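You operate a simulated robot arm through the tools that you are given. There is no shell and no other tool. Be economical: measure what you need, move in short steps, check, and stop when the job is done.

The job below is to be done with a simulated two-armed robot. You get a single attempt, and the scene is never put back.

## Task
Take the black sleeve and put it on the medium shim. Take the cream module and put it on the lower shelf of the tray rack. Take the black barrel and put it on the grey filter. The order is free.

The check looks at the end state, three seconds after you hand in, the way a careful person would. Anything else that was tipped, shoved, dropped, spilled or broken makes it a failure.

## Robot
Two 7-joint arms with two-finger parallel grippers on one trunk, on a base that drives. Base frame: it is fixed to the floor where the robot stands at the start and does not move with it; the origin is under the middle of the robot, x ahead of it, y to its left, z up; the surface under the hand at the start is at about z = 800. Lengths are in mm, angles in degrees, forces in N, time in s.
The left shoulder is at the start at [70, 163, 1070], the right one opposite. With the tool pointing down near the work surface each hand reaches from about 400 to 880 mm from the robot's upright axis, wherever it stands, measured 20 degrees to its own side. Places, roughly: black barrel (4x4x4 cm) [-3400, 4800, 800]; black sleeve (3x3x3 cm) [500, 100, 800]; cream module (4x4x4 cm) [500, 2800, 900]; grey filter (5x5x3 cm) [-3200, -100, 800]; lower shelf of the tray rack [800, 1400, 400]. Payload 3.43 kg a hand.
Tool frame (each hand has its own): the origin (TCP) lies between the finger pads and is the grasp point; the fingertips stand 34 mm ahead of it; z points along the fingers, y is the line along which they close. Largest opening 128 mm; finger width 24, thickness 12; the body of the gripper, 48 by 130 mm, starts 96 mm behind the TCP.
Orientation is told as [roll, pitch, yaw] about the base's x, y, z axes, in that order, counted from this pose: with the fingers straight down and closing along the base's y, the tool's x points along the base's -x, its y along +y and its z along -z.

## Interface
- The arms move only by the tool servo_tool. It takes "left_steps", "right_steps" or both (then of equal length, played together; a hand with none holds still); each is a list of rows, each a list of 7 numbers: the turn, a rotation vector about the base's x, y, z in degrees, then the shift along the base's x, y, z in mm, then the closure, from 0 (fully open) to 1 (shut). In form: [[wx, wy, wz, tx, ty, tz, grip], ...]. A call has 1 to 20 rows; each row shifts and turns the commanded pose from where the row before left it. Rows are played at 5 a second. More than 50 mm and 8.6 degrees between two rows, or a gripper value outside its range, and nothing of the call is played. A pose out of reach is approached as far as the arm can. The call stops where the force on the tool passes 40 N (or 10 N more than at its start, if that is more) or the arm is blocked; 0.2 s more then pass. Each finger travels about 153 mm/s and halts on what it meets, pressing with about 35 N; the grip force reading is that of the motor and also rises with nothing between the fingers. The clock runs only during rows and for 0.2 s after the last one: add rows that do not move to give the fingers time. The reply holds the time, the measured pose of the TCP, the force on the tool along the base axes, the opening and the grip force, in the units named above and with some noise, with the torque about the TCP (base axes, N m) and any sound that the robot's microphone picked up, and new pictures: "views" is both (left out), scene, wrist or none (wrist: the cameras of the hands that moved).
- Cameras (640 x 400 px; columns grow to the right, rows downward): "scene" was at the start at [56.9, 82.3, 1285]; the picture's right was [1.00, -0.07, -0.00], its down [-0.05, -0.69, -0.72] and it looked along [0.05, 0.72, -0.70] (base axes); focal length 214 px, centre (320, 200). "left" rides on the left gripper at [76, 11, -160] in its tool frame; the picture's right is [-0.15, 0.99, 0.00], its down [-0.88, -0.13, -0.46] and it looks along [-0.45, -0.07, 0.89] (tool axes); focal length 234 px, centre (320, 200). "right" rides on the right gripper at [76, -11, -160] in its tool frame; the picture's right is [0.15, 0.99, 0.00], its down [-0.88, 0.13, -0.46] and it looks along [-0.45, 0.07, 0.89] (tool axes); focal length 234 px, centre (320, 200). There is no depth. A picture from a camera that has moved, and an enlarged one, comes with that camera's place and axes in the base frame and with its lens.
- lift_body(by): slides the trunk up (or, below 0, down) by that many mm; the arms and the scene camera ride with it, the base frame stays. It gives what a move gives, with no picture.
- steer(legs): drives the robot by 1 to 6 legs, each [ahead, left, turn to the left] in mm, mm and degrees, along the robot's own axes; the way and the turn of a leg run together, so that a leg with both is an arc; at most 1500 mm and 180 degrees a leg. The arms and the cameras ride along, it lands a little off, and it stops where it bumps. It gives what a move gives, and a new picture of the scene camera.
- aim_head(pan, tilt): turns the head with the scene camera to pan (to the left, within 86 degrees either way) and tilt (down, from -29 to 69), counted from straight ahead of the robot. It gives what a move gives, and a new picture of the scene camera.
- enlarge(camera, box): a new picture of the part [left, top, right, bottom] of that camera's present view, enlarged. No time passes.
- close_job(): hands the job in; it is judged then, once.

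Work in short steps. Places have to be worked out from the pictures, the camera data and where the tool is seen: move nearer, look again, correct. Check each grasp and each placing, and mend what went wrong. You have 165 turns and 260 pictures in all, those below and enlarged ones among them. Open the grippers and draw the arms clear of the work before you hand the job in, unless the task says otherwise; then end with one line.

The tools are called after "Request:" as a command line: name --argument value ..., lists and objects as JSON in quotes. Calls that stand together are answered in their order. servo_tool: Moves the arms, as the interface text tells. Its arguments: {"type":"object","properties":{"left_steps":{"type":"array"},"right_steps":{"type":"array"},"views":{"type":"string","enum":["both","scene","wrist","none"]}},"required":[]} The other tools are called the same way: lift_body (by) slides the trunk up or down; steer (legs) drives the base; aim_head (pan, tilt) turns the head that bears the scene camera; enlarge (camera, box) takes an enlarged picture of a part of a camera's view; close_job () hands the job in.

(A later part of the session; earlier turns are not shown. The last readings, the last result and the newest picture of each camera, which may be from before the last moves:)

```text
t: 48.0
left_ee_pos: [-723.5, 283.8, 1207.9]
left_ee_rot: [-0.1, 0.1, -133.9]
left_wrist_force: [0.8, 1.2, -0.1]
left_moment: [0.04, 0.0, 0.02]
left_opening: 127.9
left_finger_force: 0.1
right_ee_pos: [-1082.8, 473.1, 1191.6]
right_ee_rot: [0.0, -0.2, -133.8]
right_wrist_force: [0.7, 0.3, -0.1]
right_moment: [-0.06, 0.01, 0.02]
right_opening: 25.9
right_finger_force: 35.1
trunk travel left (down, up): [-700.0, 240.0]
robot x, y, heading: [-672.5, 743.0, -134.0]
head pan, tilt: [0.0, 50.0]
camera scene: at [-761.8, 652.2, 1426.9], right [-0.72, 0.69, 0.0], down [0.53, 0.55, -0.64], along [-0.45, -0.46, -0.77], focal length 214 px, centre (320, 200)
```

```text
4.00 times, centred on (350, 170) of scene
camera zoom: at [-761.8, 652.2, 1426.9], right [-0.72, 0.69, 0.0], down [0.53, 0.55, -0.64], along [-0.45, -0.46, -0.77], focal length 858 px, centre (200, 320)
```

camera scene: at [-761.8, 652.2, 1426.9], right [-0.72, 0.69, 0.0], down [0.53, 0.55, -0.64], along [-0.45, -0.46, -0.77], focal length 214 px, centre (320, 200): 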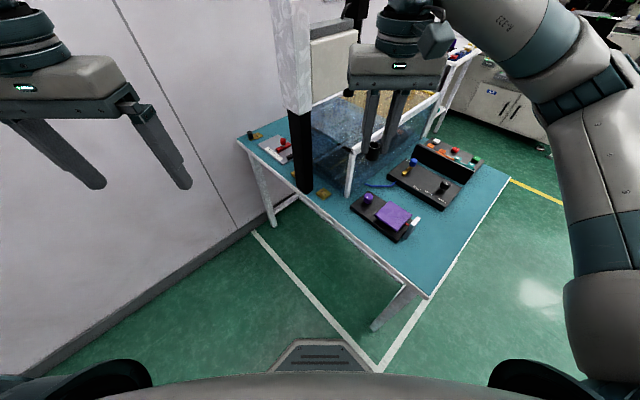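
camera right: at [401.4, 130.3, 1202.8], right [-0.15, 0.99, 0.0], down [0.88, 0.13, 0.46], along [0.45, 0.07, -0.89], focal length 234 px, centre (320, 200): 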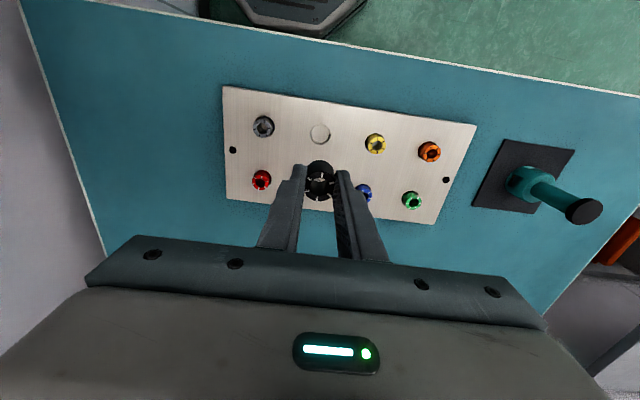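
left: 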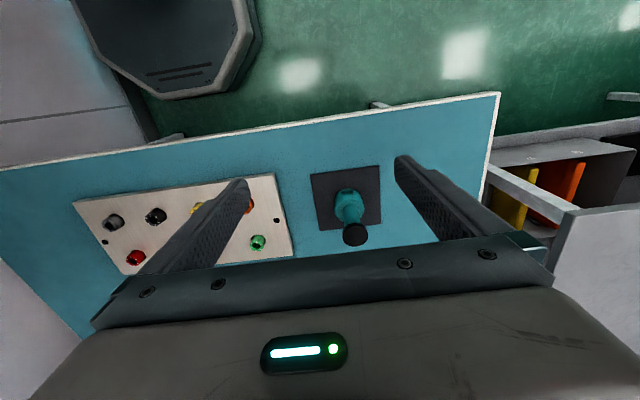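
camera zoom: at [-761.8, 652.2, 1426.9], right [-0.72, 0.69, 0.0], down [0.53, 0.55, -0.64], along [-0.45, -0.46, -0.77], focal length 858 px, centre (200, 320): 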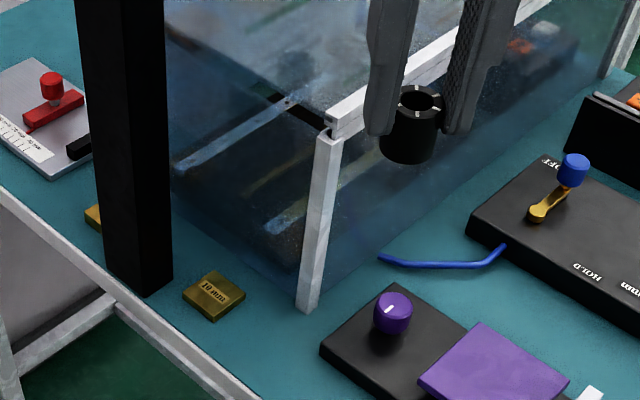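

Refined: shim centre ≈[-1152, 267], pillar x -1110…-1146, y up to 216, tank face x≈-1204. To clear the tank I'll use fingers along x with a slight lean of the hand toward +x/+y. I lower the trunk and rotate the hand here.

Request:
lift_body --by -120

Request:
servo_tool --right_steps '[[0, 0, 7.3, 0, 0, 0, 0.9], [0, 0, 7.3, 0, 0, 0, 0.9], [0, 0, 7.3, 0, 0, 0, 0.9], [0, 0, 7.3, 0, 0, 0, 0.9], [0, 0, 7.3, 0, 0, 0, 0.9], [0, 0, 7.3, 0, 0, 0, 0.9], [0, 5.5, 0, 0, 0, 0, 0.9], [-3.5, 5.5, 0, 0, 0, 0, 0.9], [-3.5, 0, 0, 0, 0, 0, 0.9], [0, 0, 0, 0, 0, 0, 0.9]]' --views "both"

```text
t: 49.5
left_ee_pos: [-725.0, 283.5, 1088.0]
left_ee_rot: [0.0, 0.2, -133.9]
left_wrist_force: [-0.3, -0.7, -0.1]
left_moment: [0.0, -0.04, 0.0]
left_opening: 128.1
left_finger_force: 0.1
right_ee_pos: [-1084.1, 472.7, 1070.9]
right_ee_rot: [0.1, -0.3, -133.8]
right_wrist_force: [-0.5, -0.1, -1.3]
right_moment: [0.02, -0.02, -0.03]
right_opening: 25.8
right_finger_force: 34.7
trunk travel left (down, up): [-580.0, 360.0]
robot x, y, heading: [-677.5, 745.2, -133.7]
head pan, tilt: [0.0, 50.0]
```

```text
t: 51.7
left_ee_pos: [-724.6, 282.2, 1087.2]
left_ee_rot: [-0.2, 0.3, -133.8]
left_wrist_force: [0.1, -0.2, 0.0]
left_moment: [0.03, 0.02, -0.03]
left_opening: 128.0
left_finger_force: 0.0
right_ee_pos: [-1083.6, 472.9, 1069.2]
right_ee_rot: [-11.0, -7.2, -89.8]
right_wrist_force: [-0.8, 0.9, 0.4]
right_moment: [0.01, 0.01, 0.01]
right_opening: 25.9
right_finger_force: 34.6
trunk travel left (down, up): [-580.0, 360.0]
robot x, y, heading: [-672.8, 749.8, -134.0]
head pan, tilt: [0.0, 50.0]
camera scene: at [-761.3, 651.8, 1306.9], right [-0.72, 0.69, 0.0], down [0.53, 0.55, -0.64], along [-0.45, -0.46, -0.77], focal length 214 px, centre (320, 200)
camera right: at [-1064.0, 567.6, 1219.1], right [0.97, 0.13, -0.21], down [0.22, -0.82, 0.53], along [-0.1, -0.56, -0.82], focal length 234 px, centre (320, 200)
```

scene: 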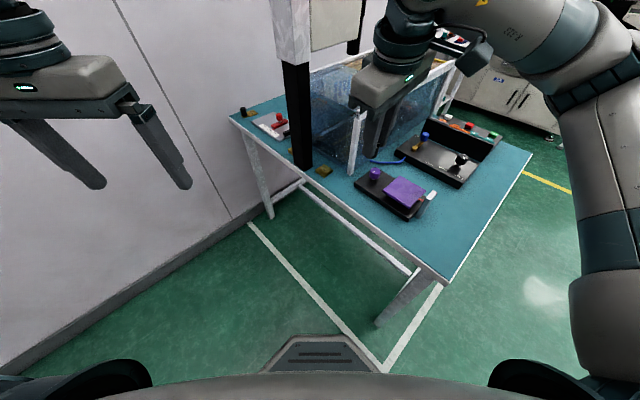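
right: 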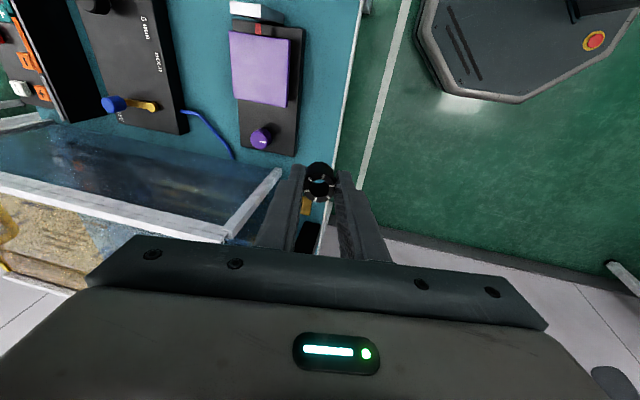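

Orientation good and the shim is visible between the fingers. I move to above the shim in small rows.

Request:
servo_tool --right_steps '[[0, 0, 0, -8, -40, -18, 0.9], [0, 0, 0, -8, -40, -18, 0.9], [0, 0, 0, -12, -40, -18, 0.9], [0, 0, 0, -12, -40, -18, 0.9], [0, 0, 0, -16, -40, -18, 0.9], [0, 0, 0, 0, 0, -20, 0.9], [0, 0, 0, 0, 0, 0, 0.9]]' --views "both"

Request:
enlarge --camera "scene" --box '[240, 60, 480, 210]'

Request:
enlarge --camera "right" --box '[240, 130, 400, 230]'

```text
t: 53.3
left_ee_pos: [-723.5, 282.9, 1087.3]
left_ee_rot: [-0.2, 0.2, -133.9]
left_wrist_force: [1.0, -0.4, 0.0]
left_moment: [0.01, 0.03, 0.01]
left_opening: 127.8
left_finger_force: 0.0
right_ee_pos: [-1141.1, 269.7, 960.4]
right_ee_rot: [-11.0, -7.2, -89.8]
right_wrist_force: [-0.2, -0.5, -0.9]
right_moment: [0.0, 0.03, 0.01]
right_opening: 25.8
right_finger_force: 34.9
trunk travel left (down, up): [-580.0, 360.0]
robot x, y, heading: [-677.1, 741.8, -133.9]
head pan, tilt: [0.0, 50.0]
camera scene: at [-761.5, 651.9, 1306.9], right [-0.72, 0.69, 0.0], down [0.53, 0.55, -0.64], along [-0.45, -0.46, -0.77], focal length 214 px, centre (320, 200)
camera right: at [-1122.0, 365.2, 1109.6], right [0.97, 0.13, -0.21], down [0.22, -0.82, 0.53], along [-0.1, -0.56, -0.82], focal length 234 px, centre (320, 200)
```

scene: 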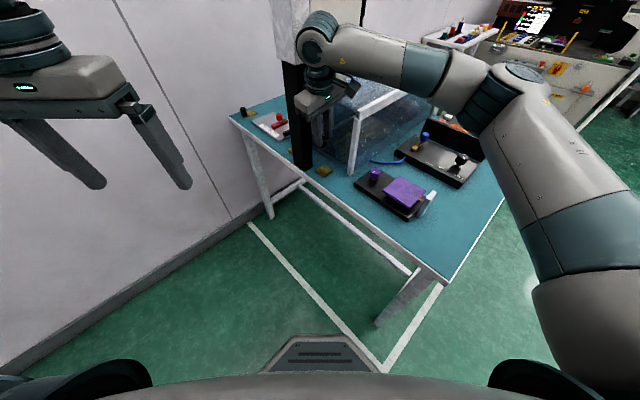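
right: 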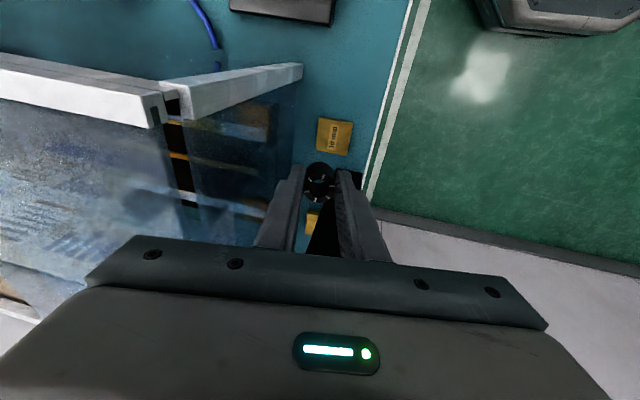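

```text
2.67 times, centred on (360, 135) of scene
camera zoom: at [-761.5, 651.9, 1306.9], right [-0.72, 0.69, 0.0], down [0.53, 0.55, -0.64], along [-0.45, -0.46, -0.77], focal length 572 px, centre (213, 373)
```

zoom: 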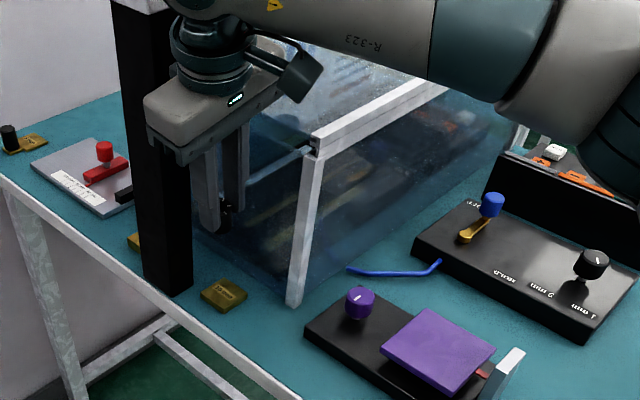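

```text
4.00 times, centred on (320, 180) of right
camera zoom: at [-1122.0, 365.2, 1109.6], right [0.97, 0.13, -0.21], down [0.22, -0.82, 0.53], along [-0.1, -0.56, -0.82], focal length 937 px, centre (320, 280)
```

zoom: 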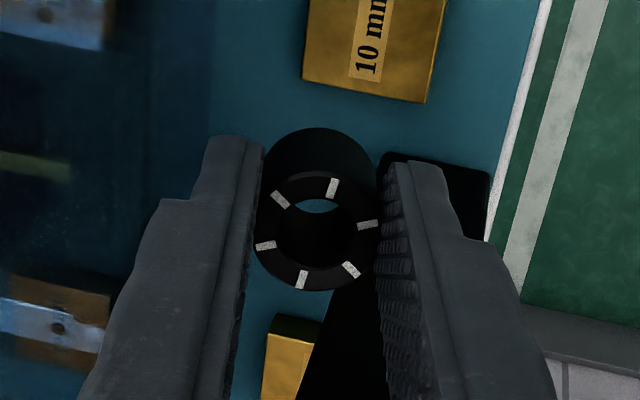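

Both cameras agree: shim centre ≈[-1153, 266]. The hand is clear of the pillar; I descend to just above contact.

Request:
servo_tool --right_steps '[[0, 0, 0, -2, 2, -20, 0.9], [0, 0, 0, 0, 0, -20, 0.9], [0, 0, 0, 0, 0, -20, 0.9], [0, 0, 0, 0, 0, -15, 0.9], [0, 0, 0, 0, 0, -12, 0.9], [0, 0, 0, 0, 0, 0, 0.9]]' --views "wrist"

Request:
enlarge --camera "scene" --box '[260, 80, 420, 200]'

Request:
enlarge --camera "right" --box '[240, 130, 400, 230]'

```text
t: 54.7
left_ee_pos: [-723.9, 283.0, 1087.6]
left_ee_rot: [-0.1, 0.2, -133.9]
left_wrist_force: [0.0, 0.5, -0.5]
left_moment: [0.0, 0.0, 0.02]
left_opening: 128.0
left_finger_force: 0.1
right_ee_pos: [-1142.5, 275.5, 872.2]
right_ee_rot: [-11.0, -7.2, -89.7]
right_wrist_force: [0.0, 0.8, -0.3]
right_moment: [-0.01, 0.0, 0.04]
right_opening: 25.8
right_finger_force: 35.0
trunk travel left (down, up): [-580.0, 360.0]
robot x, y, heading: [-674.1, 741.2, -133.7]
head pan, tilt: [0.0, 50.0]
camera right: at [-1122.5, 371.1, 1022.1], right [0.97, 0.13, -0.21], down [0.22, -0.82, 0.53], along [-0.1, -0.56, -0.82], focal length 234 px, centre (320, 200)
```

right: 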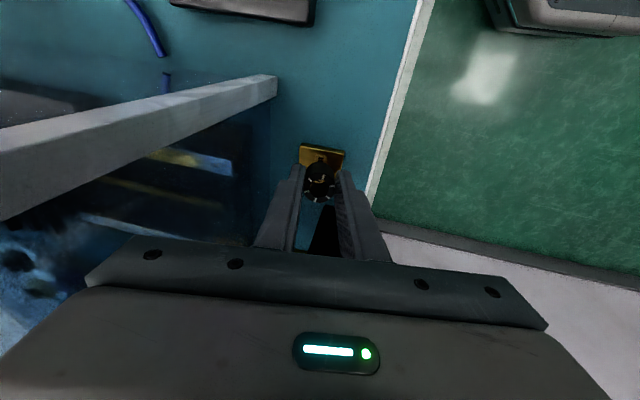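

```text
3.33 times, centred on (340, 140) of scene
camera zoom: at [-761.7, 652.1, 1306.9], right [-0.72, 0.69, 0.0], down [0.53, 0.55, -0.64], along [-0.45, -0.46, -0.77], focal length 715 px, centre (253, 400)
```

zoom: 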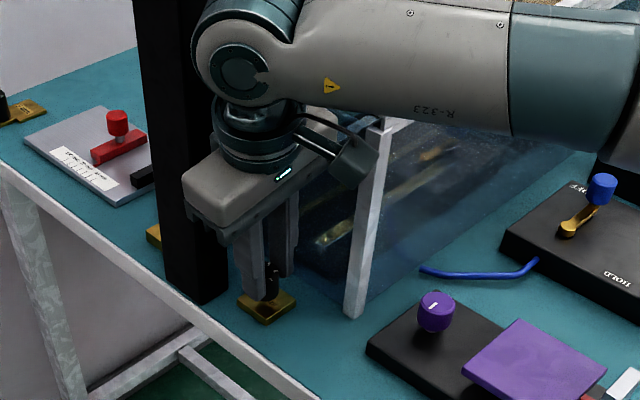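

```text
4.00 times, centred on (320, 180) of right
camera zoom: at [-1122.5, 371.1, 1022.1], right [0.97, 0.13, -0.21], down [0.22, -0.82, 0.53], along [-0.1, -0.56, -0.82], focal length 937 px, centre (320, 280)
```

zoom: 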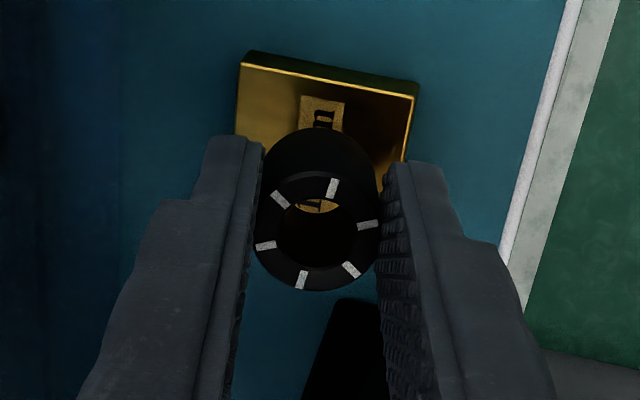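

Sleeve is projected to land near the shim's centre. I descend in fine rows to contact.

Request:
servo_tool --right_steps '[[0, 0, 0, 0, -1, -5, 0.9], [0, 0, 0, 0, 0, -4, 0.9], [0, 0, 0, 0, 0, -2, 0.9], [0, 0, 0, 0, 0, -2, 0.9], [0, 0, 0, 0, 0, 0, 0.9]]' --views "none"

Request:
enlarge --camera "scene" --box '[300, 130, 350, 165]'

```text
t: 55.9
left_ee_pos: [-724.3, 284.4, 1087.6]
left_ee_rot: [-0.1, 0.3, -134.0]
left_wrist_force: [0.6, 0.1, 0.5]
left_moment: [0.01, 0.03, -0.01]
left_opening: 127.9
left_finger_force: 0.1
right_ee_pos: [-1141.1, 274.7, 861.7]
right_ee_rot: [-11.0, -7.2, -89.8]
right_wrist_force: [-0.3, 0.3, 1.7]
right_moment: [-0.05, 0.02, 0.04]
right_opening: 26.0
right_finger_force: 34.9
trunk travel left (down, up): [-580.0, 360.0]
robot x, y, heading: [-669.0, 740.7, -133.8]
head pan, tilt: [0.0, 50.0]
```

```text
11.43 times, centred on (325, 148) of scene
camera zoom: at [-761.7, 652.1, 1306.9], right [-0.72, 0.69, 0.0], down [0.53, 0.55, -0.64], along [-0.45, -0.46, -0.77], focal length 2451 px, centre (263, 800)
```

zoom: 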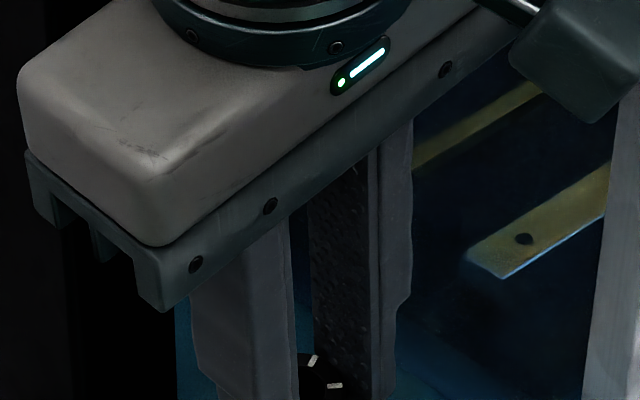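

Possibly just touching (Fz 1.7). I step a little lower and look at the sleeve base.

Request:
servo_tool --right_steps '[[0, 0, 0, 0, 0, -2, 0.9], [0, 0, 0, 0, 0, 0, 0.9]]' --views "none"

Request:
enlarge --camera "scene" --box '[305, 145, 361, 180]'

```text
t: 56.5
left_ee_pos: [-724.0, 283.6, 1088.4]
left_ee_rot: [0.0, 0.2, -133.9]
left_wrist_force: [-0.8, 0.2, 0.1]
left_moment: [0.0, -0.01, 0.0]
left_opening: 127.8
left_finger_force: 0.1
right_ee_pos: [-1141.6, 274.8, 861.2]
right_ee_rot: [-11.1, -7.4, -89.7]
right_wrist_force: [0.6, -0.7, 10.6]
right_moment: [-0.04, -0.01, 0.03]
right_opening: 25.9
right_finger_force: 35.1
trunk travel left (down, up): [-580.0, 360.0]
robot x, y, heading: [-673.0, 742.8, -133.7]
head pan, tilt: [0.0, 50.0]
```

```text
11.43 times, centred on (333, 162) of scene
camera zoom: at [-760.9, 653.0, 1307.1], right [-0.72, 0.69, 0.0], down [0.53, 0.55, -0.64], along [-0.45, -0.46, -0.77], focal length 2451 px, centre (171, 629)
```

zoom: 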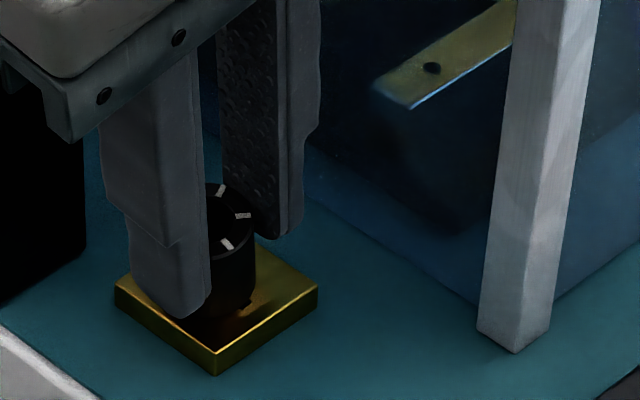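

Contact at 10 N, the sleeve stands near the centre of the shim. I release gradually.

Request:
servo_tool --right_steps '[[0, 0, 0, 0, 0, 1, 0.9], [0, 0, 0, 0, 0, 0, 0.79], [0, 0, 0, 0, 0, 0, 0.77], [0, 0, 0, 0, 0, 0, 0.74], [0, 0, 0, 0, 0, 0, 0.7], [0, 0, 0, 0, 0, 0, 0.6], [0, 0, 0, 0, 0, 0, 0.6]]' --views "wrist"

Request:
enlarge --camera "scene" --box '[305, 145, 361, 180]'

Request:
enlarge --camera "right" --box '[240, 130, 400, 230]'

```text
t: 58.1
left_ee_pos: [-725.7, 284.1, 1087.5]
left_ee_rot: [-0.1, 0.2, -133.9]
left_wrist_force: [0.0, -0.2, -0.2]
left_moment: [-0.02, 0.01, 0.02]
left_opening: 127.9
left_finger_force: 0.1
right_ee_pos: [-1143.3, 273.1, 860.3]
right_ee_rot: [-11.0, -7.2, -89.8]
right_wrist_force: [0.4, -0.2, 0.3]
right_moment: [0.02, -0.01, -0.03]
right_opening: 51.4
right_finger_force: 0.2
trunk travel left (down, up): [-580.0, 360.0]
robot x, y, heading: [-676.3, 742.2, -134.1]
head pan, tilt: [0.0, 50.0]
camera right: at [-1123.1, 368.8, 1009.6], right [0.97, 0.13, -0.21], down [0.22, -0.82, 0.53], along [-0.1, -0.56, -0.82], focal length 234 px, centre (320, 200)
```

right: 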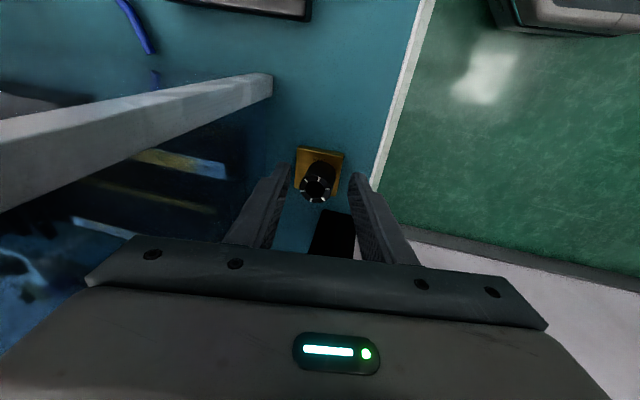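

```text
11.43 times, centred on (333, 162) of scene
camera zoom: at [-761.7, 652.1, 1306.9], right [-0.72, 0.69, 0.0], down [0.53, 0.55, -0.64], along [-0.45, -0.46, -0.77], focal length 2451 px, centre (171, 629)
```

zoom: 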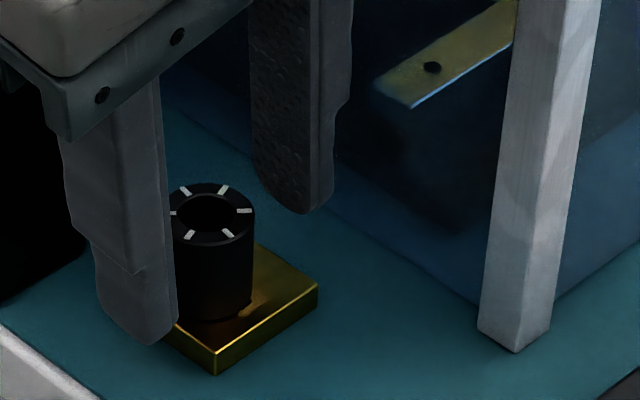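

```text
4.00 times, centred on (320, 180) of right
camera zoom: at [-1123.1, 368.8, 1009.6], right [0.97, 0.13, -0.21], down [0.22, -0.82, 0.53], along [-0.1, -0.56, -0.82], focal length 937 px, centre (320, 280)
```

zoom: 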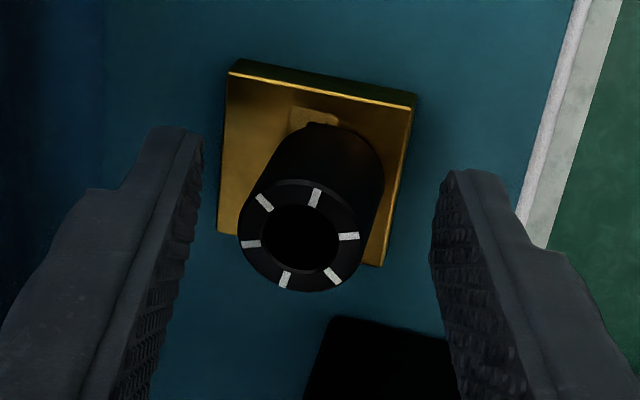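

The sleeve stands upright, fully on the 10 mm shim. I withdraw upward and then away.

Request:
servo_tool --right_steps '[[0, 0, 0, 1, 0, 15, 0.6], [0, 0, 0, 2, 1, 25, 0.6], [0, 0, 0, 3, 2, 40, 0.6], [0, 0, 0, 3, 3, 40, 0.6], [0, 0, 0, 10, 40, 25, 0.6], [0, 0, 0, 10, 45, 15, 0.6], [0, 0, 0, 15, 45, 10, 0.6], [0, 0, 0, 15, 45, 0, 0.6], [3.5, -5.5, 0, 10, 20, 10, 0.6], [3.5, -5.5, 0, 0, 0, 10, 0.6]]' --views "scene"

Request:
enlarge --camera "scene" --box '[240, 80, 400, 190]'

```text
t: 60.3
left_ee_pos: [-725.7, 282.3, 1087.7]
left_ee_rot: [0.0, 0.3, -133.9]
left_wrist_force: [-0.1, -0.2, 0.4]
left_moment: [0.0, -0.02, 0.0]
left_opening: 128.0
left_finger_force: 0.0
right_ee_pos: [-1074.6, 474.9, 1047.9]
right_ee_rot: [0.1, -0.1, -90.5]
right_wrist_force: [-0.8, -0.5, -0.8]
right_moment: [0.04, 0.01, -0.02]
right_opening: 51.1
right_finger_force: 0.1
trunk travel left (down, up): [-580.0, 360.0]
robot x, y, heading: [-673.8, 743.7, -133.8]
head pan, tilt: [0.0, 50.0]
camera scene: at [-762.3, 651.6, 1306.8], right [-0.72, 0.69, 0.0], down [0.53, 0.55, -0.64], along [-0.45, -0.46, -0.77], focal length 214 px, centre (320, 200)
```

scene: 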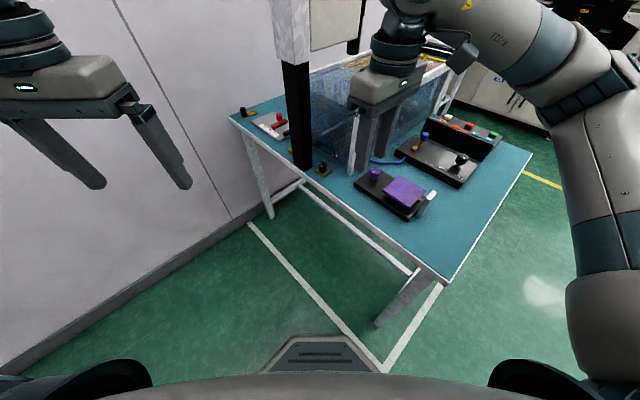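

```text
3.64 times, centred on (320, 135) of scene
camera zoom: at [-762.3, 651.6, 1306.8], right [-0.72, 0.69, 0.0], down [0.53, 0.55, -0.64], along [-0.45, -0.46, -0.77], focal length 780 px, centre (320, 436)
```

zoom: 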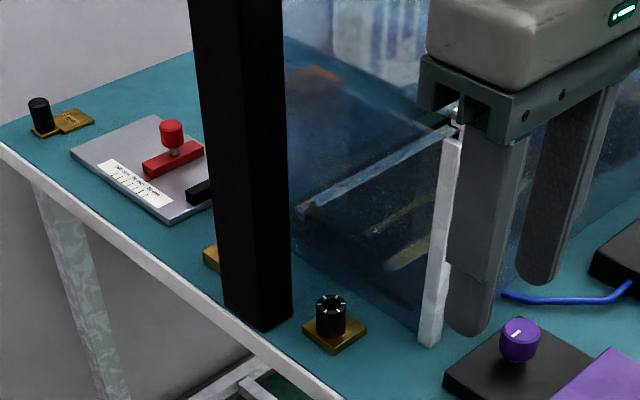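

Task one done: sleeve on the 10 mm shim. Now I restore the hand yaw, raise the trunk a bit, and drive toward the white table with the cream module.

Request:
servo_tool --right_steps '[[0, 0, -7.3, 15, 10, 10, 0.3], [0, 0, -7.3, 15, 10, 10, 0.3], [0, 0, -7.3, 15, 10, 10, 0.2], [0, 0, -7.3, 0, 0, 0, 0], [0, 0, -7.3, 0, 0, 0, 0], [0, 0, -7.3, 0, 0, 0, 0]]' --views "none"

Request:
lift_body --by 150

Request:
steer --legs '[[-300, 0, 0], [0, 0, 134]]'

Request:
aim_head --pan 50 --tilt 20

```text
t: 61.7
left_ee_pos: [-724.1, 283.5, 1087.9]
left_ee_rot: [-0.2, 0.1, -133.9]
left_wrist_force: [-0.5, -0.3, 0.1]
left_moment: [0.02, -0.03, 0.0]
left_opening: 128.1
left_finger_force: 0.0
right_ee_pos: [-1026.9, 503.8, 1078.3]
right_ee_rot: [0.0, -0.2, -134.3]
right_wrist_force: [0.3, 1.0, 0.2]
right_moment: [0.01, 0.01, 0.02]
right_opening: 128.0
right_finger_force: 0.0
trunk travel left (down, up): [-580.0, 360.0]
robot x, y, heading: [-671.8, 741.9, -134.0]
head pan, tilt: [0.0, 50.0]
```

```text
t: 63.4
left_ee_pos: [-724.8, 283.4, 1237.1]
left_ee_rot: [-0.1, 0.3, -134.0]
left_wrist_force: [-0.1, -0.1, -0.3]
left_moment: [0.01, -0.01, 0.02]
left_opening: 128.1
left_finger_force: 0.1
right_ee_pos: [-1027.2, 504.3, 1228.3]
right_ee_rot: [0.0, -0.3, -134.3]
right_wrist_force: [-0.2, -0.1, -0.2]
right_moment: [0.0, -0.01, 0.03]
right_opening: 128.1
right_finger_force: 0.2
trunk travel left (down, up): [-730.0, 210.0]
robot x, y, heading: [-674.5, 745.1, -134.1]
head pan, tilt: [0.0, 50.0]
```

```text
t: 71.0
left_ee_pos: [-96.1, 1238.2, 1237.6]
left_ee_rot: [-0.1, 0.2, -0.8]
left_wrist_force: [-0.2, -0.1, 0.4]
left_moment: [0.01, -0.02, -0.03]
left_opening: 127.9
left_finger_force: 0.0
right_ee_pos: [-50.9, 865.2, 1229.5]
right_ee_rot: [0.0, -0.2, -1.0]
right_wrist_force: [-0.9, -0.2, -0.1]
right_moment: [-0.02, -0.01, 0.01]
right_opening: 127.9
right_finger_force: 0.1
trunk travel left (down, up): [-730.0, 210.0]
robot x, y, heading: [-467.8, 959.5, -0.7]
head pan, tilt: [0.0, 50.0]
camera scene: at [-338.0, 958.4, 1456.9], right [-0.01, -1.0, 0.0], down [-0.77, 0.01, -0.64], along [0.64, -0.01, -0.77], focal length 214 px, centre (320, 200)
```

scene: 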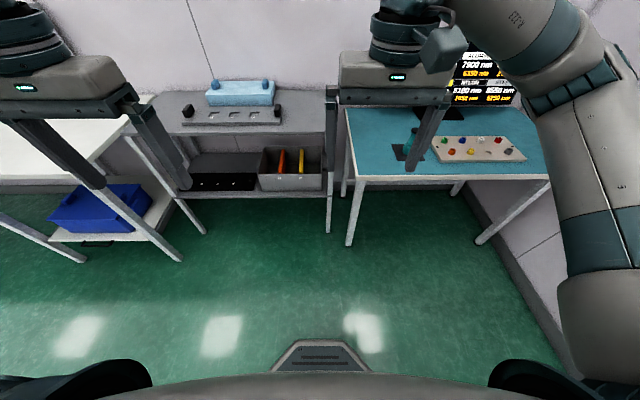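

```text
t: 72.2
left_ee_pos: [-95.7, 1237.5, 1238.1]
left_ee_rot: [0.0, 0.2, -0.8]
left_wrist_force: [-0.8, 0.5, -1.2]
left_moment: [-0.03, -0.01, -0.03]
left_opening: 128.0
left_finger_force: 0.1
right_ee_pos: [-50.8, 864.9, 1229.6]
right_ee_rot: [0.0, -0.2, -1.1]
right_wrist_force: [-0.1, 0.2, 0.5]
right_moment: [-0.02, 0.02, 0.02]
right_opening: 128.3
right_finger_force: 0.1
trunk travel left (down, up): [-730.0, 210.0]
robot x, y, heading: [-467.5, 963.4, -0.7]
head pan, tilt: [50.0, 20.0]
camera scene: at [-354.2, 1030.0, 1502.4], right [0.76, -0.65, 0.0], down [-0.22, -0.26, -0.94], along [0.61, 0.71, -0.34], focal length 214 px, centre (320, 200)
```

scene: 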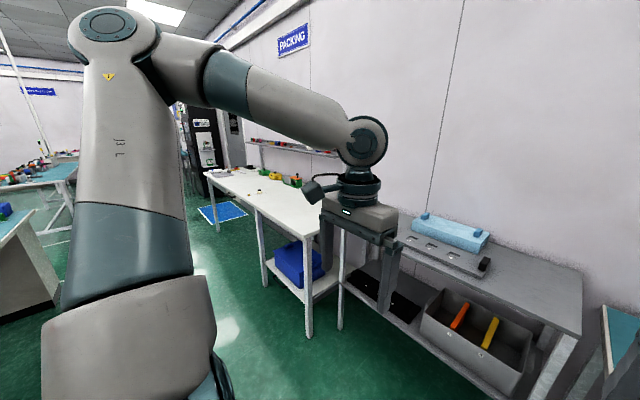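

The grey bench is the tray rack; its lower shelf holds a dark tray and a bin. I drive left along the aisle to the white table.

Request:
steer --legs '[[0, 1500, 0], [80, 300, 0]]'

Request:
aim_head --pan 0 --tilt 35

```text
t: 81.5
left_ee_pos: [-17.5, 3096.6, 1237.9]
left_ee_rot: [-0.2, 0.2, 0.5]
left_wrist_force: [0.2, 0.7, 0.0]
left_moment: [-0.04, -0.01, -0.03]
left_opening: 127.8
left_finger_force: 0.0
right_ee_pos: [36.5, 2725.2, 1228.1]
right_ee_rot: [0.1, -0.2, 0.1]
right_wrist_force: [0.5, -0.3, -0.4]
right_moment: [0.02, -0.01, 0.0]
right_opening: 127.9
right_finger_force: 0.1
trunk travel left (down, up): [-730.0, 210.0]
robot x, y, heading: [-380.1, 2809.9, 0.5]
head pan, tilt: [50.0, 20.0]
camera scene: at [-271.1, 2882.5, 1502.6], right [0.77, -0.64, 0.0], down [-0.22, -0.26, -0.94], along [0.6, 0.73, -0.34], focal length 214 px, centre (320, 200)
```

scene: 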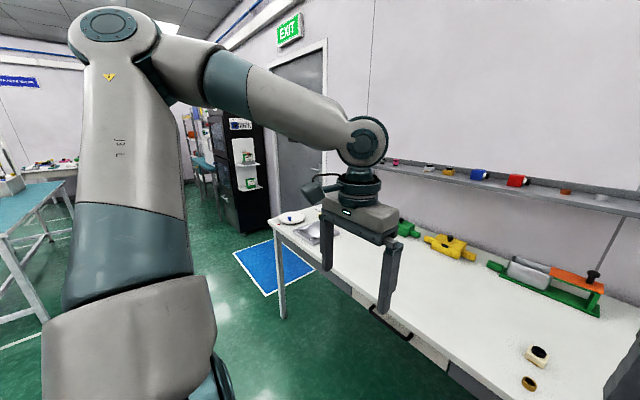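

```text
t: 82.7
left_ee_pos: [-16.6, 3097.7, 1238.0]
left_ee_rot: [-0.1, 0.2, 0.5]
left_wrist_force: [0.8, 0.2, -0.1]
left_moment: [-0.03, -0.01, 0.0]
left_opening: 128.2
left_finger_force: 0.0
right_ee_pos: [36.5, 2725.9, 1229.2]
right_ee_rot: [0.0, -0.2, 0.1]
right_wrist_force: [0.5, 0.1, -0.1]
right_moment: [0.04, 0.01, 0.03]
right_opening: 128.0
right_finger_force: 0.0
trunk travel left (down, up): [-730.0, 210.0]
robot x, y, heading: [-381.9, 2813.0, 0.7]
head pan, tilt: [0.0, 35.0]
camera scene: at [-241.9, 2813.0, 1478.6], right [0.01, -1.0, 0.0], down [-0.57, -0.01, -0.82], along [0.82, 0.01, -0.57], focal length 214 px, centre (320, 200)
```

scene: 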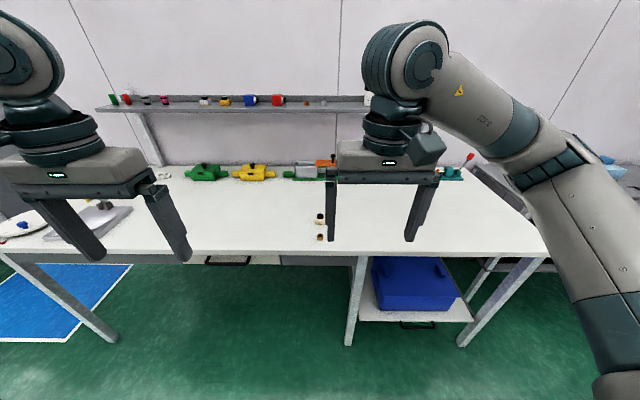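

Request:
enlarge --camera "scene" --box '[270, 150, 370, 250]'

Request:
enlarge --camera "scene" --box '[90, 80, 350, 200]'

```text
4.00 times, centred on (320, 200) of scene
camera zoom: at [-241.9, 2813.0, 1478.6], right [0.01, -1.0, 0.0], down [-0.57, -0.01, -0.82], along [0.82, 0.01, -0.57], focal length 858 px, centre (320, 200)
```

zoom: 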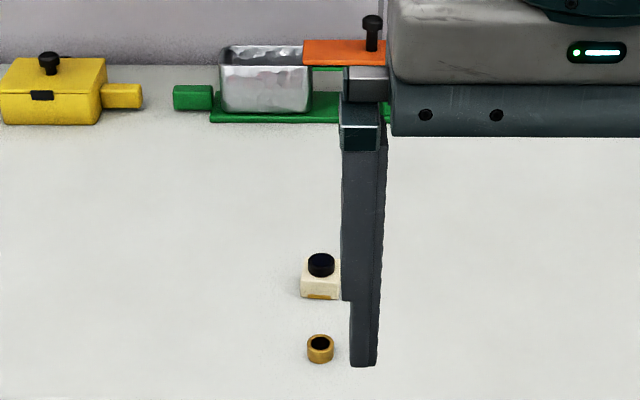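

```text
2.46 times, centred on (220, 140) of scene
camera zoom: at [-241.9, 2813.0, 1478.6], right [0.01, -1.0, 0.0], down [-0.57, -0.01, -0.82], along [0.82, 0.01, -0.57], focal length 528 px, centre (566, 348)
```

zoom: 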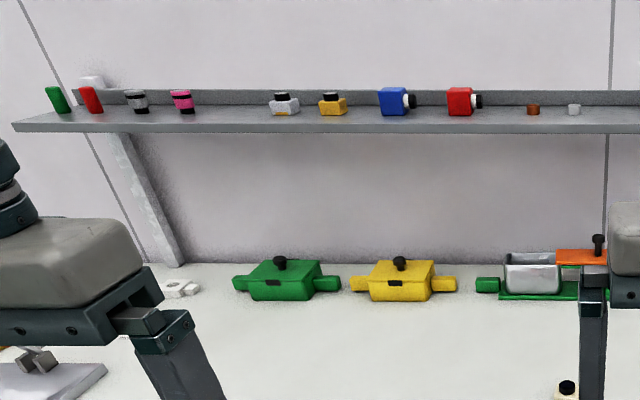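

The cream module is seen at about [427, 2820]. Before deciding the grasp tilt I need to know the rack's lower shelf; I lower the trunk and look at it from here.

Request:
lift_body --by -500

Request:
aim_head --pan -50 --tilt 20

Request:
enlarge --camera "scene" --box '[220, 120, 420, 240]'

```text
refused: -500 is not a number from -400 to 400
```

```text
t: 83.9
left_ee_pos: [-16.7, 3097.2, 1237.3]
left_ee_rot: [-0.2, 0.1, 0.5]
left_wrist_force: [-0.3, -0.4, 0.2]
left_moment: [-0.02, 0.02, 0.0]
left_opening: 128.1
left_finger_force: 0.1
right_ee_pos: [35.5, 2726.0, 1228.6]
right_ee_rot: [0.0, -0.3, 0.2]
right_wrist_force: [-0.6, 0.1, -0.4]
right_moment: [0.0, 0.01, 0.0]
right_opening: 128.3
right_finger_force: 0.0
trunk travel left (down, up): [-730.0, 210.0]
robot x, y, heading: [-379.9, 2811.7, 0.4]
head pan, tilt: [-50.0, 20.0]
camera scene: at [-269.4, 2741.4, 1502.4], right [-0.76, -0.65, 0.0], down [-0.22, 0.26, -0.94], along [0.61, -0.71, -0.34], focal length 214 px, centre (320, 200)
```

scene: 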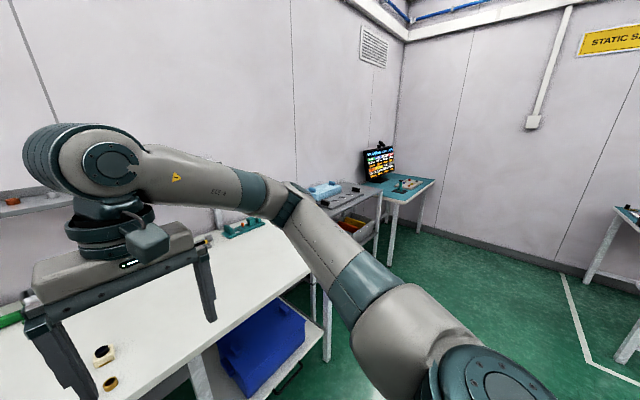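

```text
3.20 times, centred on (320, 180) of scene
camera zoom: at [-269.4, 2741.4, 1502.4], right [-0.76, -0.65, 0.0], down [-0.22, 0.26, -0.94], along [0.61, -0.71, -0.34], focal length 686 px, centre (320, 264)
```

zoom: 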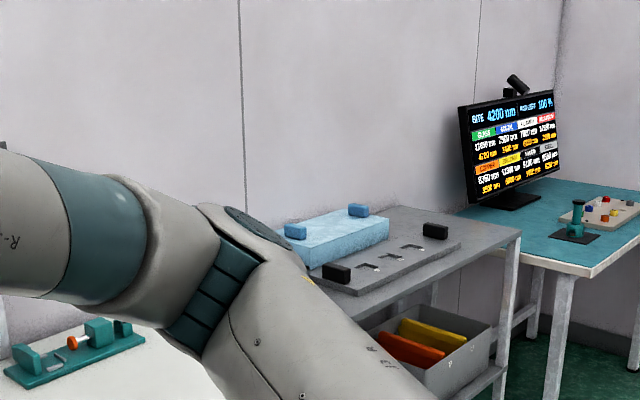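

The arm blocks the view; I drive back in front of the rack to inspect it with the trunk low.

Request:
steer --legs '[[0, -1400, 0]]'

Request:
lift_body --by -400

Request:
aim_head --pan 0 --tilt 32

Request:
enlarge --camera "scene" --box '[200, 90, 440, 240]'

```text
t: 90.6
left_ee_pos: [-8.0, 1753.1, 1238.1]
left_ee_rot: [-0.1, 0.2, 0.0]
left_wrist_force: [-0.1, -0.4, -0.6]
left_moment: [-0.06, 0.01, 0.01]
left_opening: 127.8
left_finger_force: 0.0
right_ee_pos: [42.7, 1381.8, 1229.0]
right_ee_rot: [0.0, -0.2, -0.4]
right_wrist_force: [0.1, 0.2, 0.2]
right_moment: [-0.01, 0.0, -0.02]
right_opening: 127.9
right_finger_force: 0.1
trunk travel left (down, up): [-730.0, 210.0]
robot x, y, heading: [-370.0, 1468.6, 0.1]
head pan, tilt: [-50.0, 20.0]
camera scene: at [-263.5, 1399.1, 1502.5], right [-0.77, -0.64, 0.0], down [-0.22, 0.26, -0.94], along [0.6, -0.72, -0.34], focal length 214 px, centre (320, 200)
```

scene: 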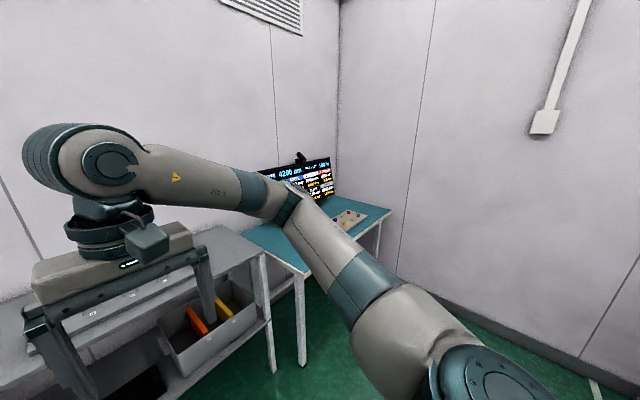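

```text
t: 94.5
left_ee_pos: [-8.7, 1752.2, 838.7]
left_ee_rot: [-0.1, 0.2, 0.0]
left_wrist_force: [0.4, -1.1, -0.2]
left_moment: [0.0, 0.01, 0.02]
left_opening: 128.1
left_finger_force: 0.0
right_ee_pos: [43.0, 1380.3, 828.3]
right_ee_rot: [0.1, -0.3, -0.4]
right_wrist_force: [0.0, 0.1, 0.7]
right_moment: [-0.02, -0.01, -0.01]
right_opening: 128.0
right_finger_force: 0.1
trunk travel left (down, up): [-330.0, 610.0]
robot x, y, heading: [-373.5, 1467.1, 0.0]
head pan, tilt: [-50.0, 20.0]
```

```text
t: 95.6
left_ee_pos: [-8.8, 1752.9, 838.5]
left_ee_rot: [-0.1, 0.2, 0.1]
left_wrist_force: [0.1, 0.4, -0.2]
left_moment: [0.0, 0.01, 0.03]
left_opening: 127.9
left_finger_force: 0.0
right_ee_pos: [43.0, 1379.6, 829.2]
right_ee_rot: [0.0, -0.2, -0.4]
right_wrist_force: [0.3, -0.6, 0.7]
right_moment: [-0.01, -0.02, 0.0]
right_opening: 128.0
right_finger_force: 0.0
trunk travel left (down, up): [-330.0, 610.0]
robot x, y, heading: [-373.7, 1468.5, 0.0]
head pan, tilt: [0.0, 32.0]
camera scene: at [-233.9, 1470.1, 1083.3], right [0.0, -1.0, 0.0], down [-0.53, 0.0, -0.85], along [0.85, 0.0, -0.53], focal length 214 px, centre (320, 200)
```

scene: 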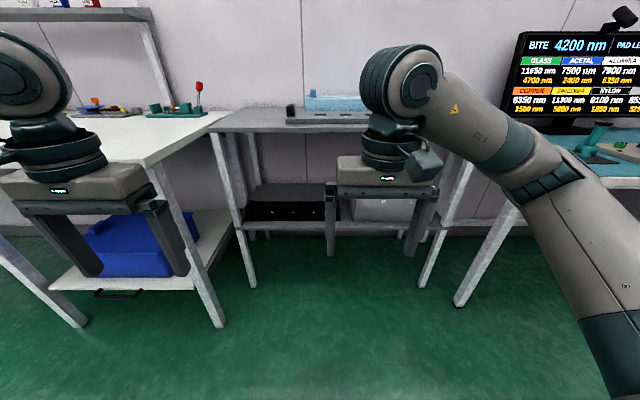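

```text
2.67 times, centred on (320, 165) of scene
camera zoom: at [-233.9, 1470.1, 1083.3], right [0.0, -1.0, 0.0], down [-0.53, 0.0, -0.85], along [0.85, 0.0, -0.53], focal length 572 px, centre (320, 293)
```

zoom: 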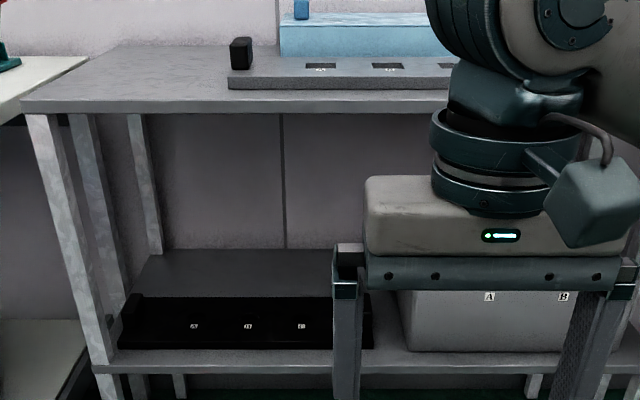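

The lower shelf (z≈400, x≈626–1079) carries a black tray box on the left and a labelled bin on the right, with the top at z≈880. I need an unobstructed view of the free area, so I move the robot right and look again from a bit higher.

Request:
steer --legs '[[0, -450, 0]]'

Request:
aim_head --pan 25 --tilt 32

Request:
enlarge --camera "scene" --box '[160, 80, 400, 230]'

```text
t: 98.4
left_ee_pos: [-8.7, 1294.8, 838.0]
left_ee_rot: [-0.1, 0.2, 0.8]
left_wrist_force: [-0.4, 1.0, 0.3]
left_moment: [0.0, 0.03, 0.0]
left_opening: 128.1
left_finger_force: 0.1
right_ee_pos: [47.0, 923.9, 829.2]
right_ee_rot: [0.1, -0.2, 0.3]
right_wrist_force: [0.2, 1.1, -0.4]
right_moment: [0.04, 0.0, -0.02]
right_opening: 128.0
right_finger_force: 0.1
trunk travel left (down, up): [-330.0, 610.0]
robot x, y, heading: [-376.2, 1004.8, 1.0]
head pan, tilt: [0.0, 32.0]
camera scene: at [-230.6, 1009.0, 1083.2], right [0.01, -1.0, 0.0], down [-0.53, -0.01, -0.85], along [0.85, 0.01, -0.53], focal length 214 px, centre (320, 200)
```

scene: 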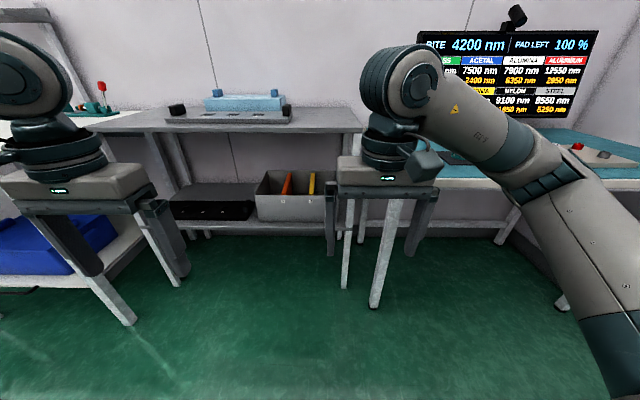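

```text
t: 99.3
left_ee_pos: [-9.7, 1295.2, 837.5]
left_ee_rot: [-0.1, 0.2, 0.7]
left_wrist_force: [0.3, -0.2, 0.0]
left_moment: [-0.02, 0.02, -0.02]
left_opening: 128.2
left_finger_force: 0.1
right_ee_pos: [48.0, 923.6, 829.0]
right_ee_rot: [0.0, -0.2, 0.4]
right_wrist_force: [-0.1, -0.1, -0.4]
right_moment: [0.01, 0.0, -0.03]
right_opening: 128.0
right_finger_force: 0.1
trunk travel left (down, up): [-330.0, 610.0]
robot x, y, heading: [-370.1, 1003.3, 0.8]
head pan, tilt: [25.0, 32.0]
camera scene: at [-239.5, 1047.3, 1083.2], right [0.43, -0.9, 0.0], down [-0.48, -0.23, -0.85], along [0.76, 0.37, -0.53], focal length 214 px, centre (320, 200)
```

scene: 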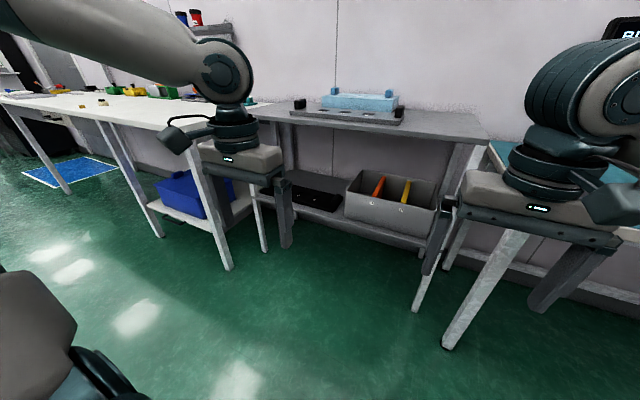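

```text
2.67 times, centred on (280, 155) of scene
camera zoom: at [-239.5, 1047.3, 1083.2], right [0.43, -0.9, 0.0], down [-0.48, -0.23, -0.85], along [0.76, 0.37, -0.53], focal length 572 px, centre (427, 320)
```

zoom: 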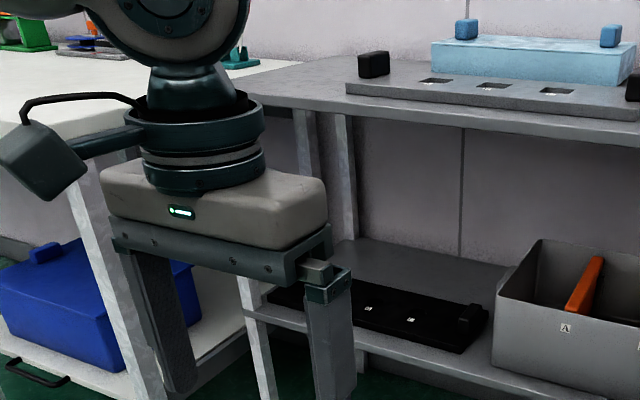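

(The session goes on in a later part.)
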